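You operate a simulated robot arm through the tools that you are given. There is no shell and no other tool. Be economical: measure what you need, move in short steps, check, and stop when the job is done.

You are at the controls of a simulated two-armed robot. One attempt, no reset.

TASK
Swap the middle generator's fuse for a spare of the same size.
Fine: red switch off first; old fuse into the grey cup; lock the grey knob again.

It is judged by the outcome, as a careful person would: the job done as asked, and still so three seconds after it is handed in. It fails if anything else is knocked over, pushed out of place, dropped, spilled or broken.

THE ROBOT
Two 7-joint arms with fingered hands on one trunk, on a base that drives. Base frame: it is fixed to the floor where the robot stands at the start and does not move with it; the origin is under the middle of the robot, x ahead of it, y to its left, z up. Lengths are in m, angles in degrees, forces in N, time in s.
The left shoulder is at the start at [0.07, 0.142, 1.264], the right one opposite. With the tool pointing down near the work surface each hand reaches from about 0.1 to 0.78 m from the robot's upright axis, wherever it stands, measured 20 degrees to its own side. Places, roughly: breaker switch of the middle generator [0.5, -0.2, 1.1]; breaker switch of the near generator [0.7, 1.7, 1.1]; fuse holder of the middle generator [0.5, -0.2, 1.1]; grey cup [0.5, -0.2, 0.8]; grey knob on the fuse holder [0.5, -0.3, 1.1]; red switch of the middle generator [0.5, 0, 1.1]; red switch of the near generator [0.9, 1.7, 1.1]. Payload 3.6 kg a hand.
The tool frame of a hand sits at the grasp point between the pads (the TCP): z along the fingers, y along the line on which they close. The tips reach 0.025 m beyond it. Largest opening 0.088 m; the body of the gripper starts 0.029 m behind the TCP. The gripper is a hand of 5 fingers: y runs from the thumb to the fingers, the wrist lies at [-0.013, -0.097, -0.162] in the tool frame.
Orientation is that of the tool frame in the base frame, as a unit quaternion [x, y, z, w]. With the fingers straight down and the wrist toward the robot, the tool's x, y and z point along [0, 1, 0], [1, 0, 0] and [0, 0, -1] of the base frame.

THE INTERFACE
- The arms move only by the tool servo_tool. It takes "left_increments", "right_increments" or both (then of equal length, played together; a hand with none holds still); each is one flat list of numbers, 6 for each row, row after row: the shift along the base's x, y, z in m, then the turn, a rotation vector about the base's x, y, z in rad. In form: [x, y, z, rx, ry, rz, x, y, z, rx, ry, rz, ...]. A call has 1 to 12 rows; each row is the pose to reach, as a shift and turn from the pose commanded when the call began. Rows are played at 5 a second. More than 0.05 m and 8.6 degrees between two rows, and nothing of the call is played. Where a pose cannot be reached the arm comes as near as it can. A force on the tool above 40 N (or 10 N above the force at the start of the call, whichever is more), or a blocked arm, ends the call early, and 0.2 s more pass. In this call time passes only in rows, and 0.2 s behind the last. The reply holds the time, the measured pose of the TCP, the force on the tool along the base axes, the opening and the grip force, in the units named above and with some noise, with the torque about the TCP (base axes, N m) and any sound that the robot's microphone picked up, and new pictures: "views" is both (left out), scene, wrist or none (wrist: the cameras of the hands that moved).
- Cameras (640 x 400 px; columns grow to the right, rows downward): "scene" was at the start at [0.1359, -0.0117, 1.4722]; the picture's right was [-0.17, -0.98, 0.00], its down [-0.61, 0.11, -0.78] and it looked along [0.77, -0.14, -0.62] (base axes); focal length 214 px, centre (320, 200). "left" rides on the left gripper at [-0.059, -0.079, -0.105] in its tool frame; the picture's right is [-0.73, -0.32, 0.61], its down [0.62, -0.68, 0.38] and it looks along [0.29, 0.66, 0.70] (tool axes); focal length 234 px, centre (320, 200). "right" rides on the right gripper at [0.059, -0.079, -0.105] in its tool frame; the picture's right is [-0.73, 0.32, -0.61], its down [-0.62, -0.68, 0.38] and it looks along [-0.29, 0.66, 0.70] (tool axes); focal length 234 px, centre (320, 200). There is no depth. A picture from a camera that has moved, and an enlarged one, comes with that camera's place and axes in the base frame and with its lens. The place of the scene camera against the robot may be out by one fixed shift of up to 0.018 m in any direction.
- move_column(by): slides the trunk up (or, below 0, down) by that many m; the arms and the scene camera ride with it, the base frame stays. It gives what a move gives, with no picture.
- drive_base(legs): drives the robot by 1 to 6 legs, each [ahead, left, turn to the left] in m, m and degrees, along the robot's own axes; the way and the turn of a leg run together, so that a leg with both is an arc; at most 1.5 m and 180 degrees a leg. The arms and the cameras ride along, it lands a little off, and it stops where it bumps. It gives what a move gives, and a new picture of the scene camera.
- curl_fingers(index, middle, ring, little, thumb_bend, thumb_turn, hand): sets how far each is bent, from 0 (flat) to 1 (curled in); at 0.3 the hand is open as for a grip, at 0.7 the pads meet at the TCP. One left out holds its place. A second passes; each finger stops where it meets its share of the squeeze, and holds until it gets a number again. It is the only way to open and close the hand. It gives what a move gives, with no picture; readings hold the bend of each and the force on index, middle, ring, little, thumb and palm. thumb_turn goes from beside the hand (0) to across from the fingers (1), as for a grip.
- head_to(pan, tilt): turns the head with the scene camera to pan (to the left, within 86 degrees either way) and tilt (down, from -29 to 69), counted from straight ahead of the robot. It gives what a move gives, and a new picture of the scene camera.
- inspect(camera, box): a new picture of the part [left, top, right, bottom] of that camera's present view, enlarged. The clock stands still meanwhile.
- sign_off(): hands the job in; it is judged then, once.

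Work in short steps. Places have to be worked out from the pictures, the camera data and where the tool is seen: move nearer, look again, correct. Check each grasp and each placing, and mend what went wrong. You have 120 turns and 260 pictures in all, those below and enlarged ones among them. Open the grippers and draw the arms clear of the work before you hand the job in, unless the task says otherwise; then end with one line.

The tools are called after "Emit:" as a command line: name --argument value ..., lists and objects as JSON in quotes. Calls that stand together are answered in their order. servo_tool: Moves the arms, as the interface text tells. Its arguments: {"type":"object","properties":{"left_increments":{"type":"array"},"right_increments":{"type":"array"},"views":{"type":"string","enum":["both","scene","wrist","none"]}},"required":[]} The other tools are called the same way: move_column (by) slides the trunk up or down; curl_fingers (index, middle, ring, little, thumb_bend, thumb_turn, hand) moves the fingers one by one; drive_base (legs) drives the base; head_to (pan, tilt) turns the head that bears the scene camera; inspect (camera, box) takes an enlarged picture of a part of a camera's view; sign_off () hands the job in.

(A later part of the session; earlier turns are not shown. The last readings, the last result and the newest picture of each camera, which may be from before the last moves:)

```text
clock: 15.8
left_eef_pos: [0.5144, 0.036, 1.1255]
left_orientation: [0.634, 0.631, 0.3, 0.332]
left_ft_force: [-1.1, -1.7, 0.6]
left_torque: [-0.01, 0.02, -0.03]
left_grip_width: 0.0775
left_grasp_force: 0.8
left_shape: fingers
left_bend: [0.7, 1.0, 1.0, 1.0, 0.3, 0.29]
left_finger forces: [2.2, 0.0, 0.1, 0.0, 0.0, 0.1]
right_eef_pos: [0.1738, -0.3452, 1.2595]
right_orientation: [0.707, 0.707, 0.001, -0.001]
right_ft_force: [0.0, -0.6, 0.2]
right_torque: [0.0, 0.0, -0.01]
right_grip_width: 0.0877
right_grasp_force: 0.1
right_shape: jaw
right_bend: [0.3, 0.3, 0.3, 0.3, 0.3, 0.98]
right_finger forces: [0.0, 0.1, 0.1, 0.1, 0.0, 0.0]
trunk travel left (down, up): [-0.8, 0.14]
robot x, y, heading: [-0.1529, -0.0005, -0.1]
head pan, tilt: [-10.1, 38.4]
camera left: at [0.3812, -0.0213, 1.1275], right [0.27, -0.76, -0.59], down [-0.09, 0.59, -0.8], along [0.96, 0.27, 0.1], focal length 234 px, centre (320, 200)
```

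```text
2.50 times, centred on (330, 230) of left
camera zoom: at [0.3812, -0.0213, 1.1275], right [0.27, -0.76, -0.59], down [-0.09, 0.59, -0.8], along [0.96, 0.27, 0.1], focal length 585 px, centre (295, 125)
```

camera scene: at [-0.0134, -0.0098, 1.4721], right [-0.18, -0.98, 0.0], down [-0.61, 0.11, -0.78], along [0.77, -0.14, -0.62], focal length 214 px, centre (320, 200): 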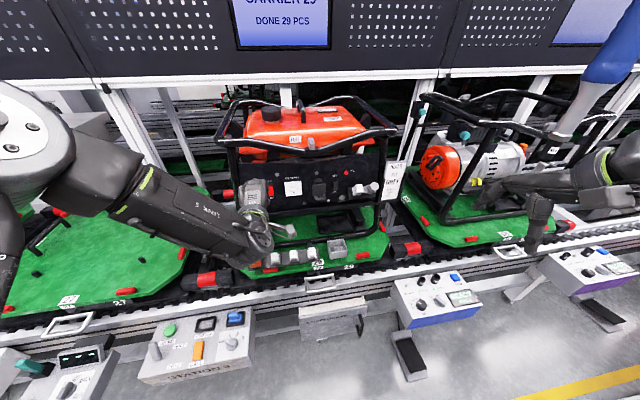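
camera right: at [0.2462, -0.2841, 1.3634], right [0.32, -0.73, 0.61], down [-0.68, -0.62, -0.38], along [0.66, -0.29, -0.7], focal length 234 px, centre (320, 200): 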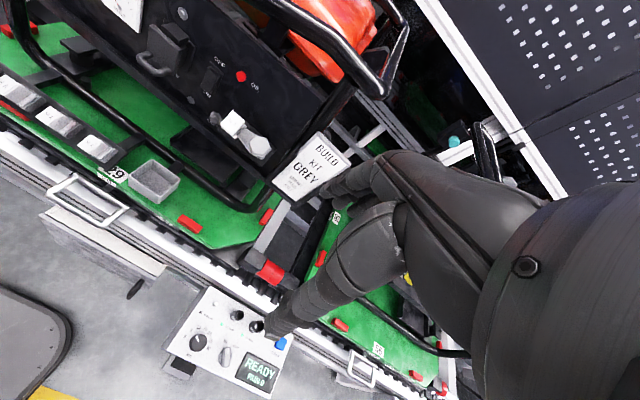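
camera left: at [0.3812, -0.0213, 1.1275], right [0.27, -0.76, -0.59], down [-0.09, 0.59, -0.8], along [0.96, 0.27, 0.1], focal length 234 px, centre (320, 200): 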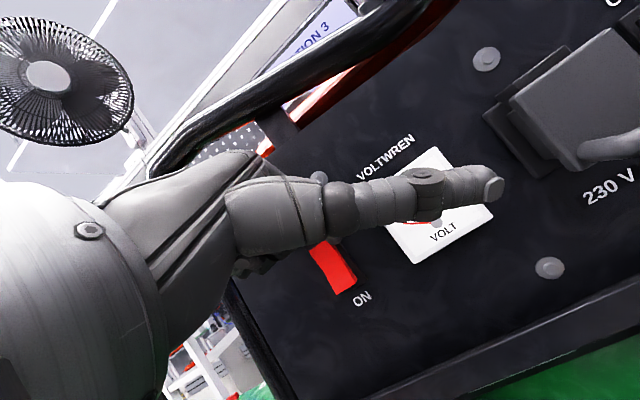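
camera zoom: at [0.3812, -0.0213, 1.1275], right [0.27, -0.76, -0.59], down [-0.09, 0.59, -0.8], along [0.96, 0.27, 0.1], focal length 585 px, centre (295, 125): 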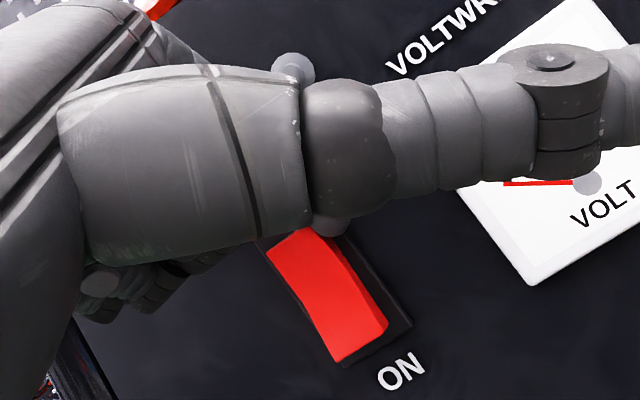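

The rocker seems to be tilting (its lower end now stands out). I push a few mm more, then back off to look.

Emit:
servo_tool --left_increments '[0.003, 0, 0, 0, 0, 0, 0.006, 0, 0, 0, 0, 0, 0.009, 0, 0, 0, 0, 0]' --views "none"

Emit:
servo_tool --left_increments '[-0.03, 0, 0, 0, 0, 0, -0.06, 0.01, 0, 0, 0, 0, -0.09, 0.02, 0, 0, 0, 0, -0.11, 0.03, 0, 0, 0, 0]' --views "wrist"

Emit:
inspect --camera "left" --box '[310, 170, 470, 310]'

```text
clock: 16.6
left_eef_pos: [0.5205, 0.034, 1.1267]
left_orientation: [0.633, 0.631, 0.301, 0.333]
left_ft_force: [-7.6, -3.6, 4.6]
left_torque: [-0.05, 0.04, -0.07]
left_grip_width: 0.0746
left_grasp_force: 4.7
left_shape: fingers
left_bend: [0.71, 1.0, 1.0, 1.0, 0.3, 0.29]
left_finger forces: [9.7, 0.0, 0.1, 0.0, 0.0, 0.0]
right_eef_pos: [0.1703, -0.3458, 1.2603]
right_orientation: [0.708, 0.706, 0.001, -0.002]
right_ft_force: [0.1, 0.2, 0.2]
right_torque: [0.01, -0.01, -0.05]
right_grip_width: 0.0875
right_grasp_force: 0.1
right_shape: jaw
right_bend: [0.3, 0.3, 0.3, 0.3, 0.3, 0.98]
right_finger forces: [0.0, 0.0, 0.1, 0.1, 0.1, 0.0]
trunk travel left (down, up): [-0.8, 0.14]
robot x, y, heading: [-0.1518, -0.0015, 0.2]
head pan, tilt: [-10.1, 38.4]
```

```text
clock: 17.6
left_eef_pos: [0.4114, 0.0645, 1.1262]
left_orientation: [0.634, 0.631, 0.3, 0.332]
left_ft_force: [0.3, -0.6, -0.1]
left_torque: [-0.01, 0.01, 0.01]
left_grip_width: 0.0786
left_grasp_force: 0.0
left_shape: fingers
left_bend: [0.7, 1.0, 1.0, 1.0, 0.3, 0.29]
left_finger forces: [0.1, 0.0, 0.0, 0.1, 0.1, 0.0]
right_eef_pos: [0.1722, -0.3443, 1.259]
right_orientation: [0.707, 0.707, 0.0, 0.0]
right_ft_force: [0.6, 0.7, -0.1]
right_torque: [0.02, 0.03, 0.0]
right_grip_width: 0.0876
right_grasp_force: 0.2
right_shape: jaw
right_bend: [0.3, 0.3, 0.3, 0.3, 0.3, 0.98]
right_finger forces: [0.1, 0.0, 0.0, 0.0, 0.1, 0.0]
trunk travel left (down, up): [-0.8, 0.14]
robot x, y, heading: [-0.1514, -0.0038, -0.2]
head pan, tilt: [-10.1, 38.4]
camera left: at [0.2793, 0.0089, 1.128], right [0.28, -0.76, -0.59], down [-0.09, 0.6, -0.8], along [0.96, 0.27, 0.1], focal length 234 px, centre (320, 200)
```

left: 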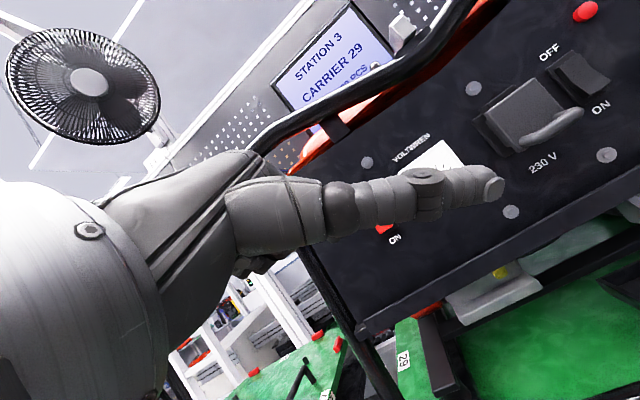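

```text
2.86 times, centred on (390, 240) of left
camera zoom: at [0.2793, 0.0089, 1.128], right [0.28, -0.76, -0.59], down [-0.09, 0.6, -0.8], along [0.96, 0.27, 0.1], focal length 669 px, centre (120, 86)
```

zoom: 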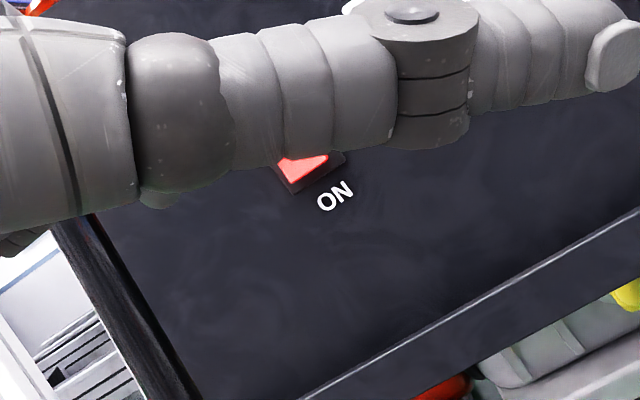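

The thumb blocks the view. I restore the thumb across and move the left hand up and left, out of the scene camera's line, then inspect the switch.

Emit:
curl_fingers --hand "left" --index 0.3 --middle 0.3 --ring 0.3 --little 0.3 --thumb_bend 0.3 --thumb_turn 1

Emit:
servo_tool --left_increments '[-0.05, 0.0, 0.0, 0, 0.1, 0, -0.08, 0.03, 0.02, 0, 0.2, 0, -0.1, 0.06, 0.03, 0, 0.3, 0, -0.11, 0.1, 0.03, 0, 0.4, 0, -0.11, 0.14, 0.03, 0, 0.5, 0, -0.11, 0.17, 0.03, 0, 0.6, 0]' --views "both"

Emit:
inspect --camera "scene" --box '[255, 175, 285, 205]'

```text
clock: 18.6
left_eef_pos: [0.4128, 0.0631, 1.1267]
left_orientation: [0.633, 0.631, 0.301, 0.332]
left_ft_force: [0.4, -1.0, -0.1]
left_torque: [-0.01, -0.02, 0.02]
left_grip_width: 0.0847
left_grasp_force: 0.1
left_shape: fingers
left_bend: [0.3, 0.3, 0.3, 0.3, 0.3, 0.97]
left_finger forces: [0.1, 0.0, 0.0, 0.0, 0.0, 0.1]
right_eef_pos: [0.173, -0.346, 1.2596]
right_orientation: [0.707, 0.707, 0.0, 0.0]
right_ft_force: [0.1, 0.0, 0.9]
right_torque: [0.02, 0.0, 0.01]
right_grip_width: 0.0878
right_grasp_force: 0.1
right_shape: jaw
right_bend: [0.3, 0.3, 0.3, 0.3, 0.3, 0.98]
right_finger forces: [0.0, 0.0, 0.1, 0.1, 0.0, 0.1]
trunk travel left (down, up): [-0.8, 0.14]
robot x, y, heading: [-0.1527, 0.0028, -0.0]
head pan, tilt: [-10.1, 38.4]
```

```text
clock: 19.6
left_eef_pos: [0.3234, 0.1919, 1.1139]
left_orientation: [0.687, 0.672, 0.243, 0.131]
left_ft_force: [0.0, 0.8, -0.3]
left_torque: [-0.03, 0.01, 0.0]
left_grip_width: 0.0848
left_grasp_force: 0.1
left_shape: fingers
left_bend: [0.3, 0.3, 0.3, 0.3, 0.3, 0.98]
left_finger forces: [0.0, 0.0, 0.0, 0.1, 0.0, 0.0]
left hand out of reach, approached as far as the arm can: row 3, 4, 5
right_eef_pos: [0.1746, -0.3407, 1.2606]
right_orientation: [0.707, 0.707, -0.002, 0.001]
right_ft_force: [0.1, 0.2, -0.4]
right_torque: [-0.02, 0.03, -0.01]
right_grip_width: 0.0876
right_grasp_force: 0.1
right_shape: jaw
right_bend: [0.3, 0.3, 0.3, 0.3, 0.3, 0.98]
right_finger forces: [0.0, 0.1, 0.0, 0.0, 0.1, 0.1]
trunk travel left (down, up): [-0.8, 0.14]
robot x, y, heading: [-0.1468, -0.0002, -0.2]
head pan, tilt: [-10.1, 38.4]
stopped in row 5 (left hand): the arm was blocked; the commanded pose is now the measured one
camera scene: at [-0.014, -0.0069, 1.4722], right [-0.18, -0.98, 0.0], down [-0.61, 0.11, -0.78], along [0.77, -0.14, -0.62], focal length 214 px, centre (320, 200)
camera left: at [0.2023, 0.1233, 1.1531], right [0.05, -0.61, -0.79], down [-0.4, 0.71, -0.57], along [0.91, 0.35, -0.21], focal length 234 px, centre (320, 200)
```

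scene: 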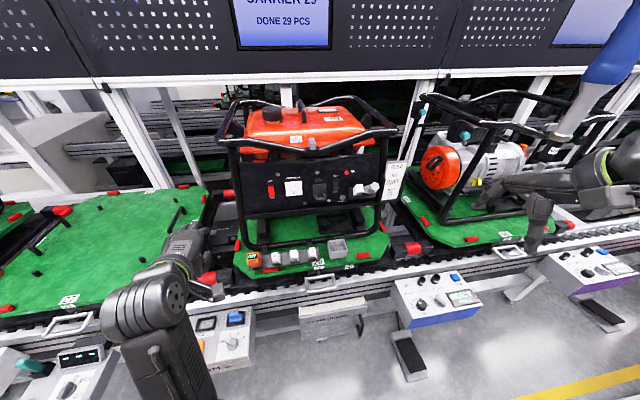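
left: 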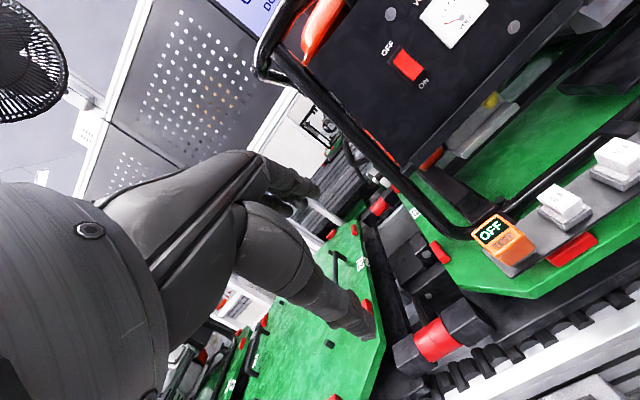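

```text
13.33 times, centred on (270, 190) of scene
camera zoom: at [-0.014, -0.0069, 1.4722], right [-0.18, -0.98, 0.0], down [-0.61, 0.11, -0.78], along [0.77, -0.14, -0.62], focal length 2860 px, centre (987, 333)
```

zoom: 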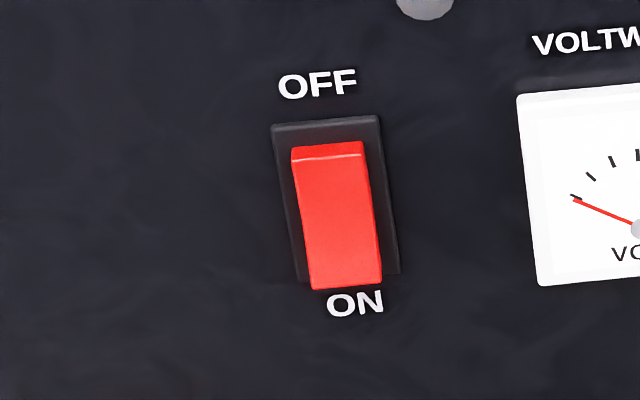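

The rocker's top is now in and its bottom stands proud: OFF. The left arm reported "blocked", so I look at what its elbow may be near.

Emit:
head_to --pan 30 --tilt 55

```text
clock: 20.7
left_eef_pos: [0.323, 0.1884, 1.1154]
left_orientation: [0.687, 0.671, 0.244, 0.132]
left_ft_force: [0.6, 1.4, -0.3]
left_torque: [-0.01, 0.01, 0.03]
left_grip_width: 0.0848
left_grasp_force: 0.0
left_shape: fingers
left_bend: [0.3, 0.3, 0.3, 0.3, 0.3, 0.98]
left_finger forces: [0.1, 0.1, 0.0, 0.0, 0.0, 0.0]
right_eef_pos: [0.1748, -0.3447, 1.2577]
right_orientation: [0.707, 0.707, -0.001, 0.0]
right_ft_force: [-1.2, -0.7, 0.1]
right_torque: [-0.01, 0.03, -0.02]
right_grip_width: 0.0876
right_grasp_force: 0.1
right_shape: jaw
right_bend: [0.3, 0.3, 0.3, 0.3, 0.3, 0.98]
right_finger forces: [0.1, 0.1, 0.1, 0.1, 0.0, 0.1]
trunk travel left (down, up): [-0.8, 0.14]
robot x, y, heading: [-0.149, -0.0013, -0.3]
head pan, tilt: [30.0, 55.0]
camera scene: at [-0.037, 0.0395, 1.4492], right [0.5, -0.87, 0.0], down [-0.71, -0.41, -0.57], along [0.5, 0.29, -0.82], focal length 214 px, centre (320, 200)
```

scene: 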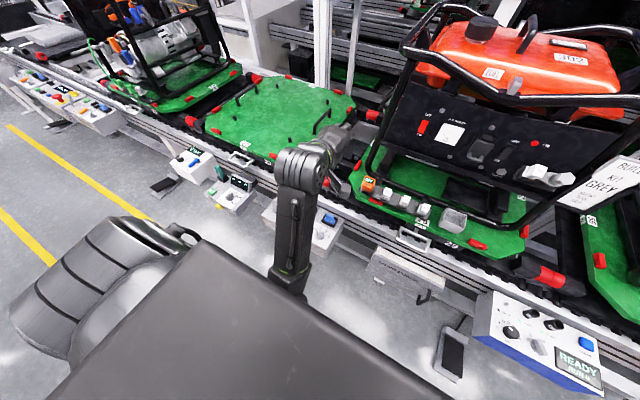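

The left arm is free of the surroundings (its own limit). I turn the head back to the panel and bring the right hand's camera closer to the fuse holder.

Emit:
head_to --pan -15 --tilt 35

Emit:
servo_tool --right_increments '[0.045, -0.005, -0.01, 0, 0, 0, 0.09, -0.01, -0.02, 0, 0, 0, 0.13, -0.02, -0.03, 0, 0, 0, 0.17, -0.027, -0.04, 0, 0, 0, 0.211, -0.027, -0.054, 0, 0, 0]' --views "wrist"

Emit:
inspect --camera "right" --box '[150, 50, 310, 210]'

Emit:
inspect --camera "scene" --box '[310, 160, 410, 230]'

```text
clock: 21.8
left_eef_pos: [0.3219, 0.1883, 1.1156]
left_orientation: [0.687, 0.672, 0.244, 0.131]
left_ft_force: [0.0, -0.6, -0.7]
left_torque: [0.01, 0.0, -0.01]
left_grip_width: 0.0847
left_grasp_force: 0.1
left_shape: fingers
left_bend: [0.3, 0.3, 0.3, 0.3, 0.3, 0.98]
left_finger forces: [0.0, 0.0, 0.0, 0.0, 0.1, 0.1]
right_eef_pos: [0.1724, -0.3452, 1.2594]
right_orientation: [0.707, 0.707, 0.0, 0.0]
right_ft_force: [-0.6, -0.1, 0.0]
right_torque: [0.0, 0.02, -0.01]
right_grip_width: 0.0879
right_grasp_force: 0.1
right_shape: jaw
right_bend: [0.3, 0.3, 0.3, 0.3, 0.3, 0.98]
right_finger forces: [0.1, 0.0, 0.0, 0.1, 0.1, 0.1]
trunk travel left (down, up): [-0.8, 0.14]
robot x, y, heading: [-0.1505, -0.0019, -0.1]
head pan, tilt: [-15.0, 35.0]
camera scene: at [-0.0146, -0.0194, 1.4774], right [-0.26, -0.97, 0.0], down [-0.55, 0.15, -0.82], along [0.79, -0.21, -0.57], focal length 214 px, centre (320, 200)
```

scene: 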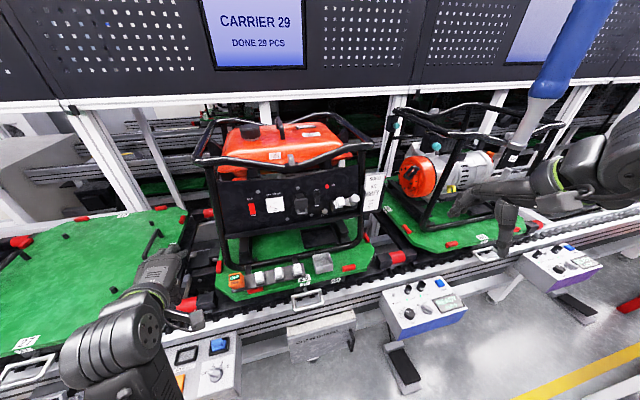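

```text
clock: 23.0
left_eef_pos: [0.3245, 0.1891, 1.113]
left_orientation: [0.687, 0.672, 0.243, 0.131]
left_ft_force: [-0.2, -0.3, 0.3]
left_torque: [-0.01, 0.0, 0.03]
left_grip_width: 0.0847
left_grasp_force: 0.1
left_shape: fingers
left_bend: [0.3, 0.3, 0.3, 0.3, 0.3, 0.98]
left_finger forces: [0.0, 0.0, 0.0, 0.0, 0.0, 0.1]
right_eef_pos: [0.3866, -0.3704, 1.2033]
right_orientation: [0.707, 0.707, 0.0, 0.0]
right_ft_force: [0.6, 0.1, -0.6]
right_torque: [0.03, 0.04, -0.01]
right_grip_width: 0.0879
right_grasp_force: 0.0
right_shape: jaw
right_bend: [0.3, 0.3, 0.3, 0.3, 0.3, 0.98]
right_finger forces: [0.0, 0.0, 0.1, 0.1, 0.0, 0.1]
right hand out of reach, approached as far as the arm can: row 2
trunk travel left (down, up): [-0.8, 0.14]
robot x, y, heading: [-0.154, 0.0019, -0.0]
head pan, tilt: [-15.0, 35.0]
camera right: at [0.3078, -0.3127, 1.3069], right [0.32, -0.73, 0.61], down [-0.68, -0.62, -0.38], along [0.66, -0.29, -0.7], focal length 234 px, centre (320, 200)
```

right: 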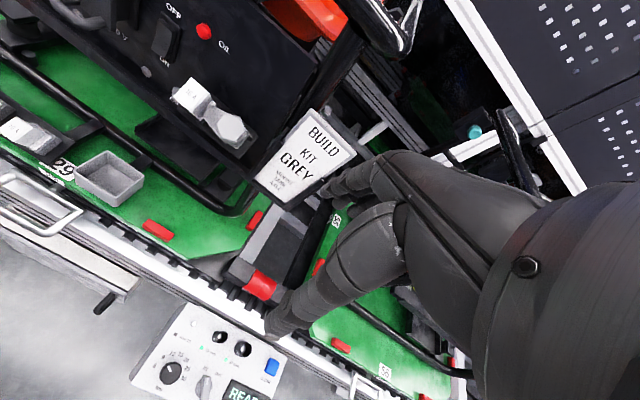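

```text
2.50 times, centred on (230, 130) of right
camera zoom: at [0.3078, -0.3127, 1.3069], right [0.32, -0.73, 0.61], down [-0.68, -0.62, -0.38], along [0.66, -0.29, -0.7], focal length 585 px, centre (545, 375)
```

zoom: 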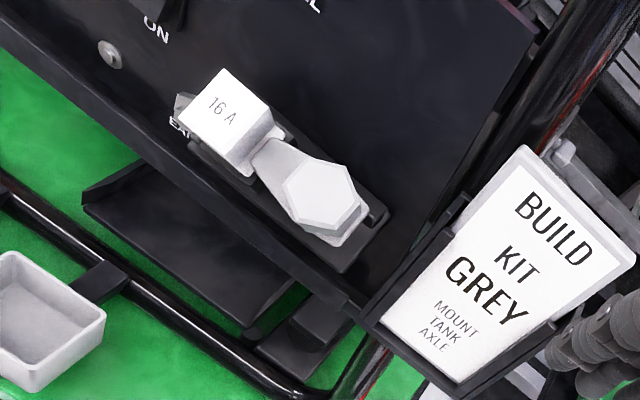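

```text
5.71 times, centred on (360, 195) of scene
camera zoom: at [-0.0117, -0.019, 1.4771], right [-0.26, -0.97, 0.0], down [-0.56, 0.15, -0.82], along [0.79, -0.21, -0.58], focal length 1226 px, centre (91, 229)
```

zoom: 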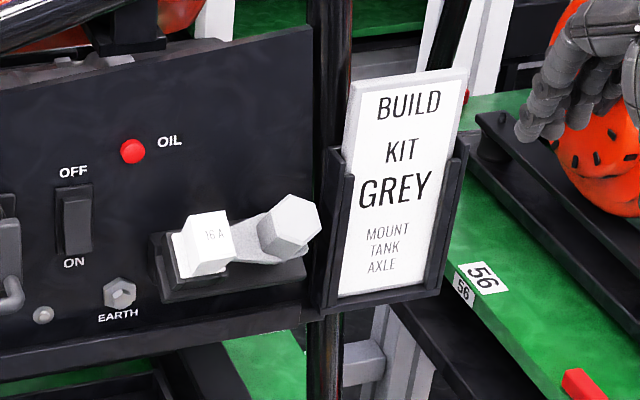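

Now I pitch the right hand ~43° to line up with the knob's slanted axis, at a standoff about 12 cm above the knob face.

Emit:
servo_tool --right_increments '[0.0, 0.02, 0.0, 0, -0.125, 0, 0.0, 0.04, 0.0, 0, -0.25, 0, 0.0, 0.06, 0.0, 0, -0.375, 0, 0.01, 0.08, 0.0, 0, -0.5, 0, 0.02, 0.095, 0.0, 0, -0.625, 0, 0.025, 0.1, 0.0, 0, -0.75, 0]' --views "both"

Emit:
inspect --camera "right" --box '[160, 200, 360, 400]'

```text
clock: 24.4
left_eef_pos: [0.3214, 0.187, 1.1149]
left_orientation: [0.687, 0.671, 0.245, 0.131]
left_ft_force: [-0.1, -0.1, -0.1]
left_torque: [-0.02, -0.01, 0.02]
left_grip_width: 0.0846
left_grasp_force: 0.0
left_shape: fingers
left_bend: [0.3, 0.3, 0.3, 0.3, 0.3, 0.98]
left_finger forces: [0.0, 0.0, 0.0, 0.0, 0.0, 0.0]
right_eef_pos: [0.4083, -0.2629, 1.2097]
right_orientation: [0.659, 0.678, 0.239, 0.222]
right_ft_force: [-1.0, 0.6, 0.6]
right_torque: [0.0, 0.03, -0.01]
right_grip_width: 0.0878
right_grasp_force: 0.0
right_shape: jaw
right_bend: [0.3, 0.3, 0.3, 0.3, 0.3, 0.98]
right_finger forces: [0.0, 0.1, 0.0, 0.1, 0.1, 0.0]
right hand out of reach, approached as far as the arm can: row 6
trunk travel left (down, up): [-0.8, 0.14]
robot x, y, heading: [-0.1489, 0.0007, -0.2]
head pan, tilt: [-15.0, 35.0]
camera scene: at [-0.0145, -0.0204, 1.4774], right [-0.26, -0.97, 0.0], down [-0.55, 0.15, -0.82], along [0.79, -0.21, -0.57], focal length 214 px, centre (320, 200)
camera right: at [0.2794, -0.2071, 1.2444], right [-0.1, -0.74, 0.67], down [-0.28, -0.62, -0.73], along [0.96, -0.26, -0.15], focal length 234 px, centre (320, 200)
```

scene: 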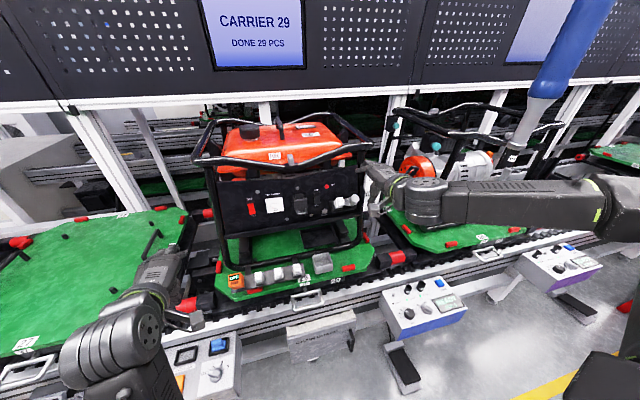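
right: 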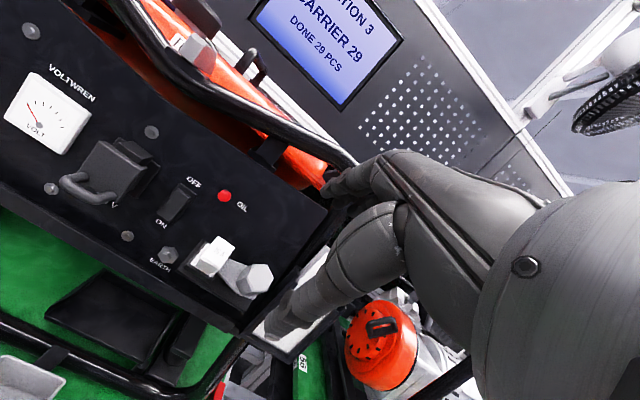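

```text
2.00 times, centred on (260, 300) of right
camera zoom: at [0.2794, -0.2071, 1.2444], right [-0.1, -0.74, 0.67], down [-0.28, -0.62, -0.73], along [0.96, -0.26, -0.15], focal length 468 px, centre (440, 0)
```

zoom: 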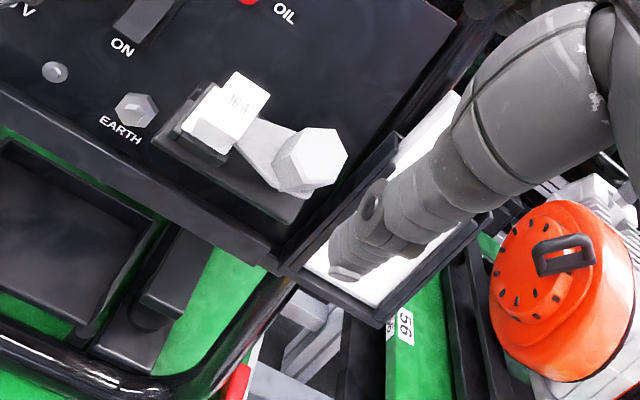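

Two hand views agree: knob face centre ≈ (0.482,-0.271,1.116), fuse face ≈ (0.486,-0.224,1.114). A tighter zoom for the axis tilt.

Emit:
inspect --camera "right" --box '[235, 225, 345, 315]'

Emit:
inspect --camera "right" --box '[240, 232, 280, 304]'

```text
4.44 times, centred on (290, 270) of right
camera zoom: at [0.2794, -0.2071, 1.2444], right [-0.1, -0.74, 0.67], down [-0.28, -0.62, -0.73], along [0.96, -0.26, -0.15], focal length 1041 px, centre (453, -111)
```

zoom: 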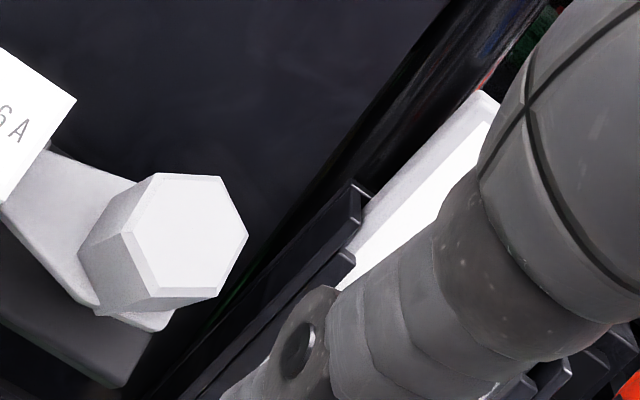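

```text
5.56 times, centred on (260, 268) of right
camera zoom: at [0.2794, -0.2071, 1.2444], right [-0.1, -0.74, 0.67], down [-0.28, -0.62, -0.73], along [0.96, -0.26, -0.15], focal length 1301 px, centre (653, -178)
```

zoom: 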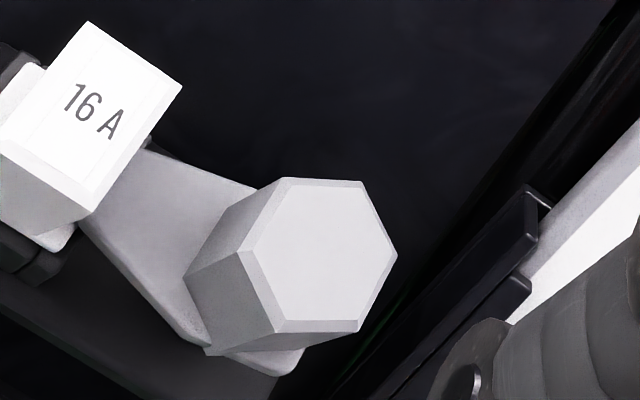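

Knob axis rises ~50°, 25 mm across flats with flats at 0/±60°, 26 mm tall. I'll pinch it with index and thumb only (other fingers curled), rolling the tool −30° to meet opposite flats.

Emit:
curl_fingers --hand "right" --index 0.3 --middle 1 --ring 1 --little 1 --thumb_bend 0.3 --thumb_turn 1

Emit:
servo_tool --right_increments '[0.001, -0.002, -0.002, -0.0825, 0, 0.1018, 0.002, -0.004, -0.004, -0.165, 0, 0.2035, 0.003, -0.006, -0.006, -0.2475, 0, 0.305, 0.005, -0.008, -0.008, -0.33, 0, 0.407]' --views "both"

```text
clock: 25.4
left_eef_pos: [0.3228, 0.188, 1.1141]
left_orientation: [0.687, 0.672, 0.244, 0.132]
left_ft_force: [0.0, 0.9, -0.3]
left_torque: [0.03, 0.02, 0.0]
left_grip_width: 0.0847
left_grasp_force: 0.1
left_shape: fingers
left_bend: [0.3, 0.3, 0.3, 0.3, 0.3, 0.98]
left_finger forces: [0.1, 0.0, 0.1, 0.0, 0.1, 0.0]
right_eef_pos: [0.4087, -0.261, 1.2104]
right_orientation: [0.658, 0.678, 0.238, 0.223]
right_ft_force: [-0.3, 1.7, -0.2]
right_torque: [0.0, -0.01, 0.0]
right_grip_width: 0.0849
right_grasp_force: 0.0
right_shape: fingers
right_bend: [0.3, 1.0, 1.0, 1.0, 0.3, 0.97]
right_finger forces: [0.1, 0.0, 0.0, 0.1, 0.0, 0.0]
trunk travel left (down, up): [-0.8, 0.14]
robot x, y, heading: [-0.1475, -0.0014, -0.0]
head pan, tilt: [-15.0, 35.0]
```

```text
clock: 26.4
left_eef_pos: [0.3221, 0.1877, 1.1146]
left_orientation: [0.687, 0.672, 0.244, 0.131]
left_ft_force: [-0.5, -0.6, 0.4]
left_torque: [-0.04, 0.02, -0.02]
left_grip_width: 0.085
left_grasp_force: 0.0
left_shape: fingers
left_bend: [0.3, 0.3, 0.3, 0.3, 0.3, 0.98]
left_finger forces: [0.0, 0.1, 0.0, 0.1, 0.0, 0.0]
right_eef_pos: [0.4129, -0.2689, 1.2021]
right_orientation: [0.463, 0.827, 0.164, 0.275]
right_ft_force: [0.4, -0.2, -0.4]
right_torque: [0.0, 0.0, 0.0]
right_grip_width: 0.0848
right_grasp_force: 0.1
right_shape: fingers
right_bend: [0.3, 1.0, 1.0, 1.0, 0.3, 0.97]
right_finger forces: [0.0, 0.0, 0.1, 0.0, 0.1, 0.0]
trunk travel left (down, up): [-0.8, 0.14]
robot x, y, heading: [-0.1521, -0.0003, 0.1]
head pan, tilt: [-15.0, 35.0]
camera scene: at [-0.0144, -0.0194, 1.4774], right [-0.26, -0.97, 0.0], down [-0.55, 0.15, -0.82], along [0.79, -0.21, -0.57], focal length 214 px, centre (320, 200)
camera right: at [0.2712, -0.2611, 1.2265], right [0.15, -0.46, 0.87], down [0.04, -0.88, -0.47], along [0.99, 0.1, -0.12], focal length 234 px, centre (320, 200)
```

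scene: 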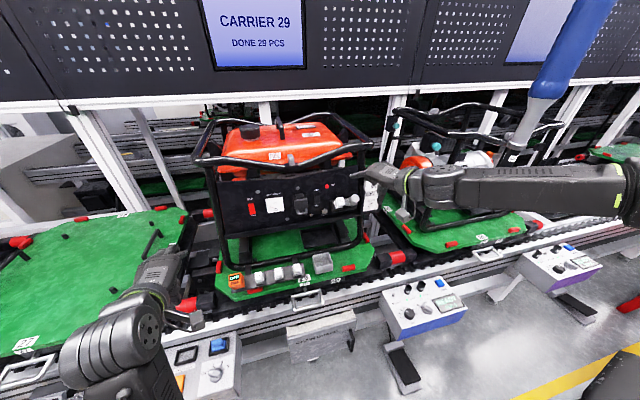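
right: 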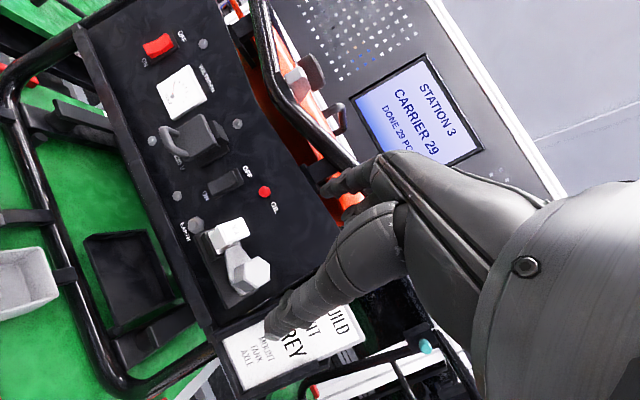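

Pose is right. I advance along the axis about 7 cm toward the knob and look.

Emit:
servo_tool --right_increments '[0.015, 0, -0.018, 0, 0, 0, 0.03, -0.001, -0.036, 0, 0, 0, 0.044, -0.002, -0.054, 0, 0, 0]' --views "wrist"

Emit:
inspect --camera "right" --box '[190, 160, 390, 360]'

Emit:
inspect --camera "scene" --box '[310, 150, 430, 230]'

```text
clock: 27.2
left_eef_pos: [0.3219, 0.1868, 1.1149]
left_orientation: [0.687, 0.672, 0.244, 0.132]
left_ft_force: [0.0, -1.3, 0.2]
left_torque: [-0.01, -0.03, 0.0]
left_grip_width: 0.0844
left_grasp_force: 0.0
left_shape: fingers
left_bend: [0.3, 0.3, 0.3, 0.3, 0.3, 0.98]
left_finger forces: [0.0, 0.0, 0.1, 0.1, 0.0, 0.0]
right_eef_pos: [0.458, -0.2715, 1.1481]
right_orientation: [0.463, 0.827, 0.164, 0.275]
right_ft_force: [0.3, -0.3, 0.6]
right_torque: [-0.02, -0.01, -0.01]
right_grip_width: 0.0846
right_grasp_force: 0.0
right_shape: fingers
right_bend: [0.3, 1.0, 1.0, 1.0, 0.3, 0.97]
right_finger forces: [0.0, 0.0, 0.1, 0.1, 0.0, 0.0]
trunk travel left (down, up): [-0.8, 0.14]
robot x, y, heading: [-0.1514, 0.0024, -0.3]
head pan, tilt: [-15.0, 35.0]
camera right: at [0.3163, -0.2628, 1.1718], right [0.15, -0.46, 0.87], down [0.03, -0.88, -0.47], along [0.99, 0.1, -0.12], focal length 234 px, centre (320, 200)
```

right: 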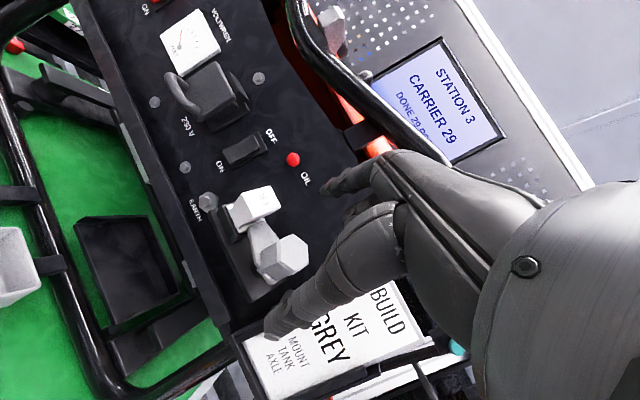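

```text
2.00 times, centred on (290, 260) of right
camera zoom: at [0.3163, -0.2628, 1.1718], right [0.15, -0.46, 0.87], down [0.03, -0.88, -0.47], along [0.99, 0.1, -0.12], focal length 468 px, centre (380, 80)
```

zoom: 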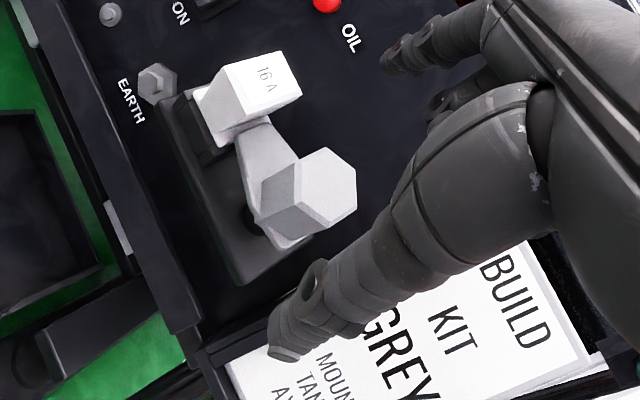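

```text
5.00 times, centred on (370, 190) of scene
camera zoom: at [-0.0138, -0.0198, 1.4773], right [-0.26, -0.97, 0.0], down [-0.55, 0.15, -0.82], along [0.79, -0.21, -0.57], focal length 1072 px, centre (70, 250)
```

zoom: 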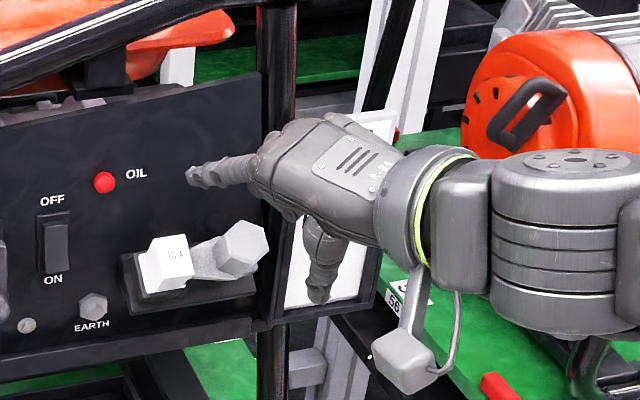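

The pinch straddles the knob line well. I half-close (about 4 cm gap) so the tips don't reach past the knob, then check.

Emit:
curl_fingers --hand "right" --index 0.48 --thumb_bend 0.48

Emit:
servo_tool --right_increments '[0.012, 0, -0.0145, 0, 0, 0]' --views "wrist"

Emit:
inspect --camera "right" --box '[220, 180, 380, 320]'

Emit:
inspect --camera "scene" --box '[320, 160, 400, 220]'

```text
clock: 28.2
left_eef_pos: [0.3225, 0.187, 1.1156]
left_orientation: [0.687, 0.672, 0.244, 0.131]
left_ft_force: [0.5, 0.3, 0.3]
left_torque: [-0.03, 0.0, 0.02]
left_grip_width: 0.0848
left_grasp_force: 0.0
left_shape: fingers
left_bend: [0.3, 0.3, 0.3, 0.3, 0.3, 0.98]
left_finger forces: [0.1, 0.0, 0.0, 0.0, 0.0, 0.0]
right_eef_pos: [0.4573, -0.2702, 1.1482]
right_orientation: [0.463, 0.826, 0.164, 0.275]
right_ft_force: [0.3, 0.1, 0.5]
right_torque: [-0.01, -0.01, 0.01]
right_grip_width: 0.0463
right_grasp_force: 0.1
right_shape: fingers
right_bend: [0.48, 1.0, 1.0, 1.0, 0.48, 1.0]
right_finger forces: [0.0, 0.1, 0.1, 0.0, 0.0, 0.1]
trunk travel left (down, up): [-0.8, 0.14]
robot x, y, heading: [-0.15, 0.0002, 0.1]
head pan, tilt: [-15.0, 35.0]
```

```text
clock: 28.6
left_eef_pos: [0.3229, 0.1889, 1.1135]
left_orientation: [0.686, 0.672, 0.244, 0.132]
left_ft_force: [-0.8, 1.0, 0.3]
left_torque: [0.0, -0.01, 0.06]
left_grip_width: 0.085
left_grasp_force: 0.1
left_shape: fingers
left_bend: [0.3, 0.3, 0.3, 0.3, 0.3, 0.98]
left_finger forces: [0.0, 0.0, 0.0, 0.0, 0.1, 0.0]
right_eef_pos: [0.4682, -0.2732, 1.1455]
right_orientation: [0.463, 0.828, 0.162, 0.273]
right_ft_force: [-0.1, 0.3, -0.8]
right_torque: [0.0, 0.0, 0.0]
right_grip_width: 0.0464
right_grasp_force: 0.0
right_shape: fingers
right_bend: [0.48, 1.0, 1.0, 1.0, 0.48, 1.0]
right_finger forces: [0.0, 0.0, 0.0, 0.0, 0.1, 0.1]
right hand out of reach, approached as far as the arm can: row 1
trunk travel left (down, up): [-0.8, 0.14]
robot x, y, heading: [-0.1526, -0.0027, -0.0]
head pan, tilt: [-15.0, 35.0]
camera right: at [0.327, -0.2662, 1.1697], right [0.16, -0.46, 0.87], down [0.03, -0.88, -0.47], along [0.99, 0.1, -0.13], focal length 234 px, centre (320, 200)
```

right: 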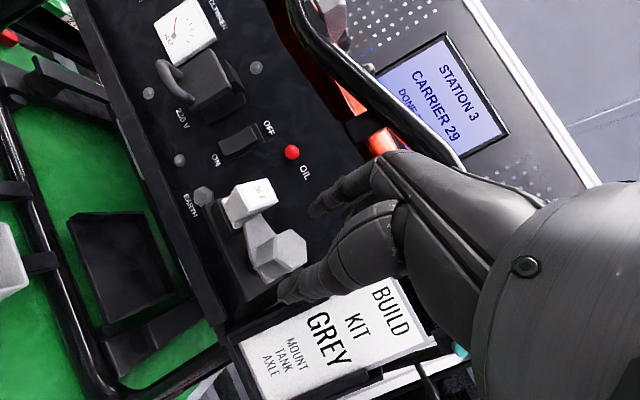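

```text
2.86 times, centred on (300, 250) of right
camera zoom: at [0.327, -0.2662, 1.1697], right [0.16, -0.46, 0.87], down [0.03, -0.88, -0.47], along [0.99, 0.1, -0.13], focal length 669 px, centre (377, 57)
```

zoom: 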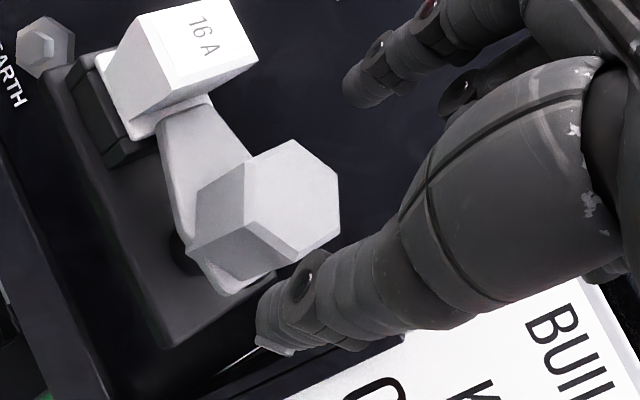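

```text
6.67 times, centred on (360, 190) of scene
camera zoom: at [-0.0137, -0.0194, 1.4773], right [-0.26, -0.97, 0.0], down [-0.55, 0.15, -0.82], along [0.79, -0.21, -0.57], focal length 1430 px, centre (53, 267)
```

zoom: 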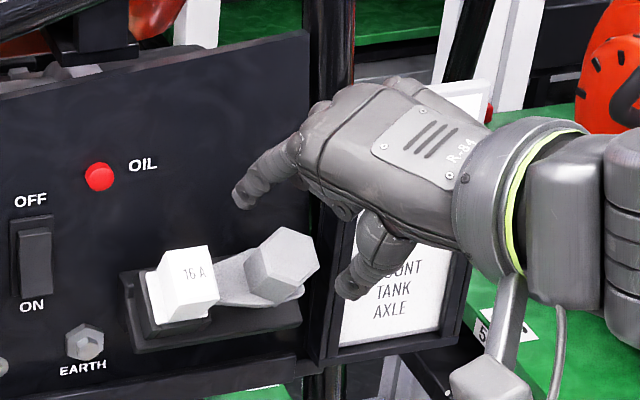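

The arm hits a limit before going lower. I retreat along the axis, raise the trunk 0.1 m so the hand works lower relative to the shoulder, then re-approach.

Emit:
servo_tool --right_increments '[-0.03, 0, 0.03, 0, 0, 0, -0.06, 0, 0.05, 0, 0, 0, -0.1, 0, 0.06, 0, 0, 0]' --views "none"

Emit:
move_column --by 0.12

Emit:
servo_tool --right_increments '[0, 0, -0.04, 0, 0, 0, 0, 0, -0.08, 0, 0, 0, 0.0, 0, -0.12, 0, 0, 0, 0.02, 0, -0.14, 0, 0, 0]' --views "none"

```text
clock: 29.4
left_eef_pos: [0.321, 0.1868, 1.1156]
left_orientation: [0.687, 0.672, 0.246, 0.131]
left_ft_force: [0.3, -0.3, 0.1]
left_torque: [0.03, 0.01, -0.01]
left_grip_width: 0.0847
left_grasp_force: 0.0
left_shape: fingers
left_bend: [0.3, 0.3, 0.3, 0.3, 0.3, 0.98]
left_finger forces: [0.0, 0.1, 0.0, 0.0, 0.0, 0.0]
right_eef_pos: [0.3651, -0.274, 1.2076]
right_orientation: [0.464, 0.826, 0.164, 0.276]
right_ft_force: [0.8, -0.8, 0.1]
right_torque: [-0.02, 0.02, -0.03]
right_grip_width: 0.046
right_grasp_force: 0.1
right_shape: fingers
right_bend: [0.48, 1.0, 1.0, 1.0, 0.48, 1.0]
right_finger forces: [0.0, 0.0, 0.0, 0.1, 0.0, 0.0]
trunk travel left (down, up): [-0.8, 0.14]
robot x, y, heading: [-0.1499, 0.0011, -0.0]
head pan, tilt: [-15.0, 35.0]
```

```text
clock: 30.9
left_eef_pos: [0.3224, 0.1874, 1.2345]
left_orientation: [0.687, 0.672, 0.244, 0.132]
left_ft_force: [1.0, 0.1, 0.1]
left_torque: [-0.01, -0.02, -0.03]
left_grip_width: 0.0846
left_grasp_force: 0.1
left_shape: fingers
left_bend: [0.3, 0.3, 0.3, 0.3, 0.3, 0.98]
left_finger forces: [0.0, 0.0, 0.0, 0.0, 0.1, 0.1]
right_eef_pos: [0.369, -0.2738, 1.3271]
right_orientation: [0.464, 0.826, 0.163, 0.275]
right_ft_force: [-0.6, 1.1, -0.4]
right_torque: [-0.01, 0.01, 0.01]
right_grip_width: 0.0462
right_grasp_force: 0.0
right_shape: fingers
right_bend: [0.48, 1.0, 1.0, 1.0, 0.48, 1.0]
right_finger forces: [0.1, 0.0, 0.0, 0.0, 0.0, 0.0]
trunk travel left (down, up): [-0.92, 0.02]
robot x, y, heading: [-0.1497, 0.0011, -0.1]
head pan, tilt: [-15.0, 35.0]
```

```text
clock: 31.9
left_eef_pos: [0.3232, 0.1877, 1.2353]
left_orientation: [0.687, 0.672, 0.244, 0.132]
left_ft_force: [-1.0, 0.1, 0.2]
left_torque: [-0.01, -0.01, -0.03]
left_grip_width: 0.0846
left_grasp_force: 0.1
left_shape: fingers
left_bend: [0.3, 0.3, 0.3, 0.3, 0.3, 0.98]
left_finger forces: [0.0, 0.0, 0.0, 0.1, 0.1, 0.1]
right_eef_pos: [0.3683, -0.2927, 1.242]
right_orientation: [0.462, 0.828, 0.163, 0.273]
right_ft_force: [0.0, -0.2, 0.4]
right_torque: [0.02, -0.04, 0.01]
right_grip_width: 0.0461
right_grasp_force: 0.1
right_shape: fingers
right_bend: [0.48, 1.0, 1.0, 1.0, 0.48, 1.0]
right_finger forces: [0.0, 0.1, 0.0, 0.0, 0.0, 0.0]
right hand out of reach, approached as far as the arm can: row 2, 3, 4
trunk travel left (down, up): [-0.92, 0.02]
robot x, y, heading: [-0.1509, 0.0008, -0.2]
head pan, tilt: [-15.0, 35.0]
```

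That direction is worse — the pose needs the shoulder lower. I raise both hands 0.12 and then lower the trunk 0.24 so hands end near present heights.

Emit:
servo_tool --right_increments '[0, 0, 0.04, 0, 0, 0, 0, 0.01, 0.08, 0, 0, 0, 0.0, 0.02, 0.12, 0, 0, 0]' --left_increments '[0, 0, 0.04, 0, 0, 0, 0, 0, 0.08, 0, 0, 0, 0.0, 0, 0.12, 0, 0, 0]' --views "none"

Emit:
move_column --by -0.24

Emit:
head_to --pan -15 --tilt 30

```text
clock: 32.3
left_eef_pos: [0.3255, 0.2247, 1.2416]
left_orientation: [0.686, 0.656, 0.309, 0.057]
left_ft_force: [0.2, -0.3, -0.2]
left_torque: [-0.03, 0.01, 0.0]
left_grip_width: 0.0847
left_grasp_force: 0.0
left_shape: fingers
left_bend: [0.3, 0.3, 0.3, 0.3, 0.3, 0.98]
left_finger forces: [0.0, 0.1, 0.0, 0.0, 0.0, 0.1]
left hand out of reach, approached as far as the arm can: row 1, 2
right_eef_pos: [0.3666, -0.2925, 1.2728]
right_orientation: [0.464, 0.826, 0.164, 0.276]
right_ft_force: [0.1, -0.5, -0.4]
right_torque: [-0.01, 0.01, -0.01]
right_grip_width: 0.0461
right_grasp_force: 0.0
right_shape: fingers
right_bend: [0.48, 1.0, 1.0, 1.0, 0.48, 1.0]
right_finger forces: [0.0, 0.0, 0.0, 0.0, 0.1, 0.1]
trunk travel left (down, up): [-0.92, 0.02]
robot x, y, heading: [-0.1512, 0.0019, 0.2]
head pan, tilt: [-15.0, 35.0]
stopped in row 2 (left hand): the arm was blocked; the commanded pose is now the measured one
```

```text
clock: 34.8
left_eef_pos: [0.3244, 0.2244, 1.003]
left_orientation: [0.687, 0.655, 0.308, 0.057]
left_ft_force: [-0.3, -0.3, -1.0]
left_torque: [0.02, 0.0, 0.0]
left_grip_width: 0.0846
left_grasp_force: 0.0
left_shape: fingers
left_bend: [0.3, 0.3, 0.3, 0.3, 0.3, 0.98]
left_finger forces: [0.1, 0.0, 0.1, 0.0, 0.1, 0.1]
right_eef_pos: [0.3669, -0.2937, 1.0326]
right_orientation: [0.463, 0.826, 0.165, 0.275]
right_ft_force: [0.1, -0.4, 0.4]
right_torque: [0.0, -0.03, 0.06]
right_grip_width: 0.0458
right_grasp_force: 0.1
right_shape: fingers
right_bend: [0.48, 1.0, 1.0, 1.0, 0.48, 1.0]
right_finger forces: [0.1, 0.1, 0.0, 0.1, 0.0, 0.1]
trunk travel left (down, up): [-0.68, 0.26]
robot x, y, heading: [-0.1509, -0.0001, 0.2]
head pan, tilt: [-15.0, 35.0]
```

```text
clock: 35.5
left_eef_pos: [0.3252, 0.2236, 1.0023]
left_orientation: [0.687, 0.656, 0.308, 0.056]
left_ft_force: [-0.8, -0.3, 0.2]
left_torque: [-0.03, 0.01, 0.01]
left_grip_width: 0.0848
left_grasp_force: 0.1
left_shape: fingers
left_bend: [0.3, 0.3, 0.3, 0.3, 0.3, 0.98]
left_finger forces: [0.1, 0.0, 0.0, 0.0, 0.0, 0.0]
right_eef_pos: [0.3667, -0.2927, 1.034]
right_orientation: [0.463, 0.826, 0.163, 0.276]
right_ft_force: [0.5, 0.5, 0.0]
right_torque: [-0.05, 0.01, 0.01]
right_grip_width: 0.0461
right_grasp_force: 0.0
right_shape: fingers
right_bend: [0.48, 1.0, 1.0, 1.0, 0.48, 1.0]
right_finger forces: [0.1, 0.0, 0.0, 0.0, 0.0, 0.0]
trunk travel left (down, up): [-0.68, 0.26]
robot x, y, heading: [-0.1505, -0.0023, -0.2]
head pan, tilt: [-15.0, 30.0]
camera scene: at [-0.0123, -0.0201, 1.3652], right [-0.26, -0.97, 0.0], down [-0.48, 0.13, -0.87], along [0.84, -0.22, -0.5], focal length 214 px, centre (320, 200)
```

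scene: 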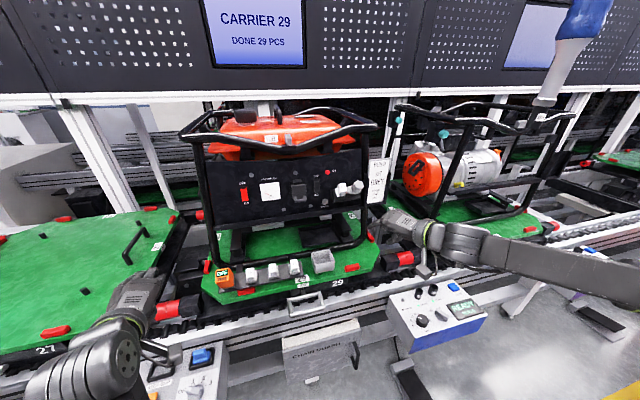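

All clear. Now the right hand goes up and to the axis standoff above the knob.

Emit:
servo_tool --right_increments '[0, 0.0, 0.045, 0, 0, 0, 0, 0.01, 0.09, 0, 0, 0, 0.01, 0.02, 0.13, 0, 0, 0, 0.03, 0.022, 0.155, 0, 0, 0, 0.051, 0.022, 0.159, 0, 0, 0]' --views "none"

Emit:
servo_tool --right_increments '[0.016, 0, -0.019, 0, 0, 0, 0.032, 0, -0.038, 0, 0, 0, 0.045, 0, -0.053, 0, 0, 0]' --views "wrist"

Emit:
inspect --camera "right" --box '[220, 180, 380, 320]'

```text
clock: 36.7
left_eef_pos: [0.3256, 0.2233, 1.002]
left_orientation: [0.688, 0.655, 0.307, 0.056]
left_ft_force: [0.6, 1.1, -0.1]
left_torque: [0.01, 0.0, -0.01]
left_grip_width: 0.0847
left_grasp_force: 0.0
left_shape: fingers
left_bend: [0.3, 0.3, 0.3, 0.3, 0.3, 0.98]
left_finger forces: [0.0, 0.0, 0.1, 0.0, 0.0, 0.0]
right_eef_pos: [0.4193, -0.2731, 1.1912]
right_orientation: [0.464, 0.826, 0.164, 0.276]
right_ft_force: [-0.1, 1.1, 0.3]
right_torque: [0.0, 0.02, -0.01]
right_grip_width: 0.046
right_grasp_force: 0.1
right_shape: fingers
right_bend: [0.48, 1.0, 1.0, 1.0, 0.48, 1.0]
right_finger forces: [0.0, 0.0, 0.0, 0.0, 0.1, 0.1]
trunk travel left (down, up): [-0.68, 0.26]
robot x, y, heading: [-0.1524, 0.002, -0.2]
head pan, tilt: [-15.0, 30.0]
```

```text
clock: 37.5
left_eef_pos: [0.3252, 0.2237, 1.0024]
left_orientation: [0.687, 0.655, 0.309, 0.056]
left_ft_force: [1.3, 0.8, 0.0]
left_torque: [-0.03, -0.01, -0.02]
left_grip_width: 0.0846
left_grasp_force: 0.1
left_shape: fingers
left_bend: [0.3, 0.3, 0.3, 0.3, 0.3, 0.98]
left_finger forces: [0.0, 0.0, 0.0, 0.1, 0.1, 0.0]
right_eef_pos: [0.4636, -0.2727, 1.1365]
right_orientation: [0.463, 0.826, 0.164, 0.275]
right_ft_force: [-0.6, -0.2, 0.4]
right_torque: [0.02, 0.01, -0.07]
right_grip_width: 0.0461
right_grasp_force: 0.0
right_shape: fingers
right_bend: [0.48, 1.0, 1.0, 1.0, 0.48, 1.0]
right_finger forces: [0.0, 0.0, 0.1, 0.0, 0.0, 0.0]
trunk travel left (down, up): [-0.68, 0.26]
robot x, y, heading: [-0.1501, 0.0039, -0.3]
head pan, tilt: [-15.0, 30.0]
camera right: at [0.3211, -0.2644, 1.1605], right [0.15, -0.46, 0.87], down [0.03, -0.88, -0.47], along [0.99, 0.1, -0.12], focal length 234 px, centre (320, 200)
```

right: 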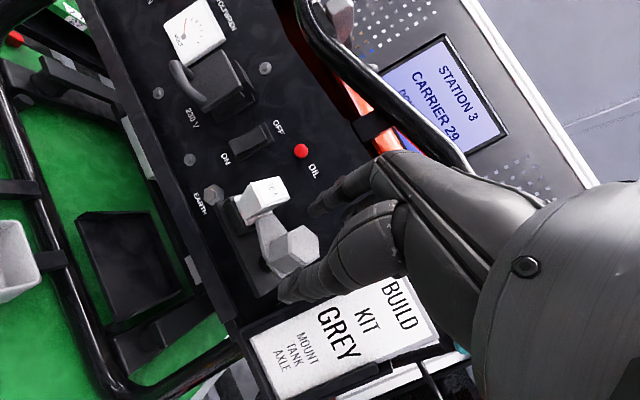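

```text
2.86 times, centred on (300, 250) of right
camera zoom: at [0.3211, -0.2644, 1.1605], right [0.15, -0.46, 0.87], down [0.03, -0.88, -0.47], along [0.99, 0.1, -0.12], focal length 669 px, centre (377, 57)
```

zoom: 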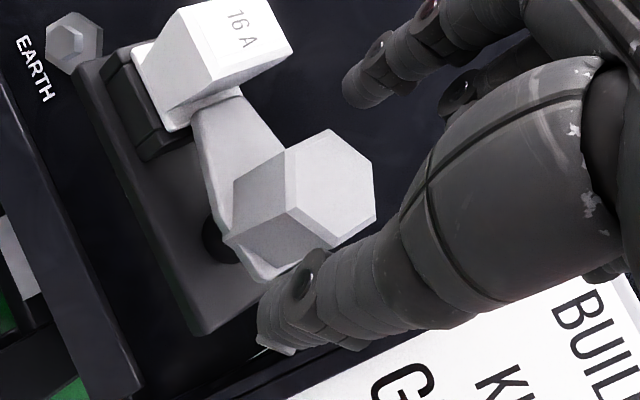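

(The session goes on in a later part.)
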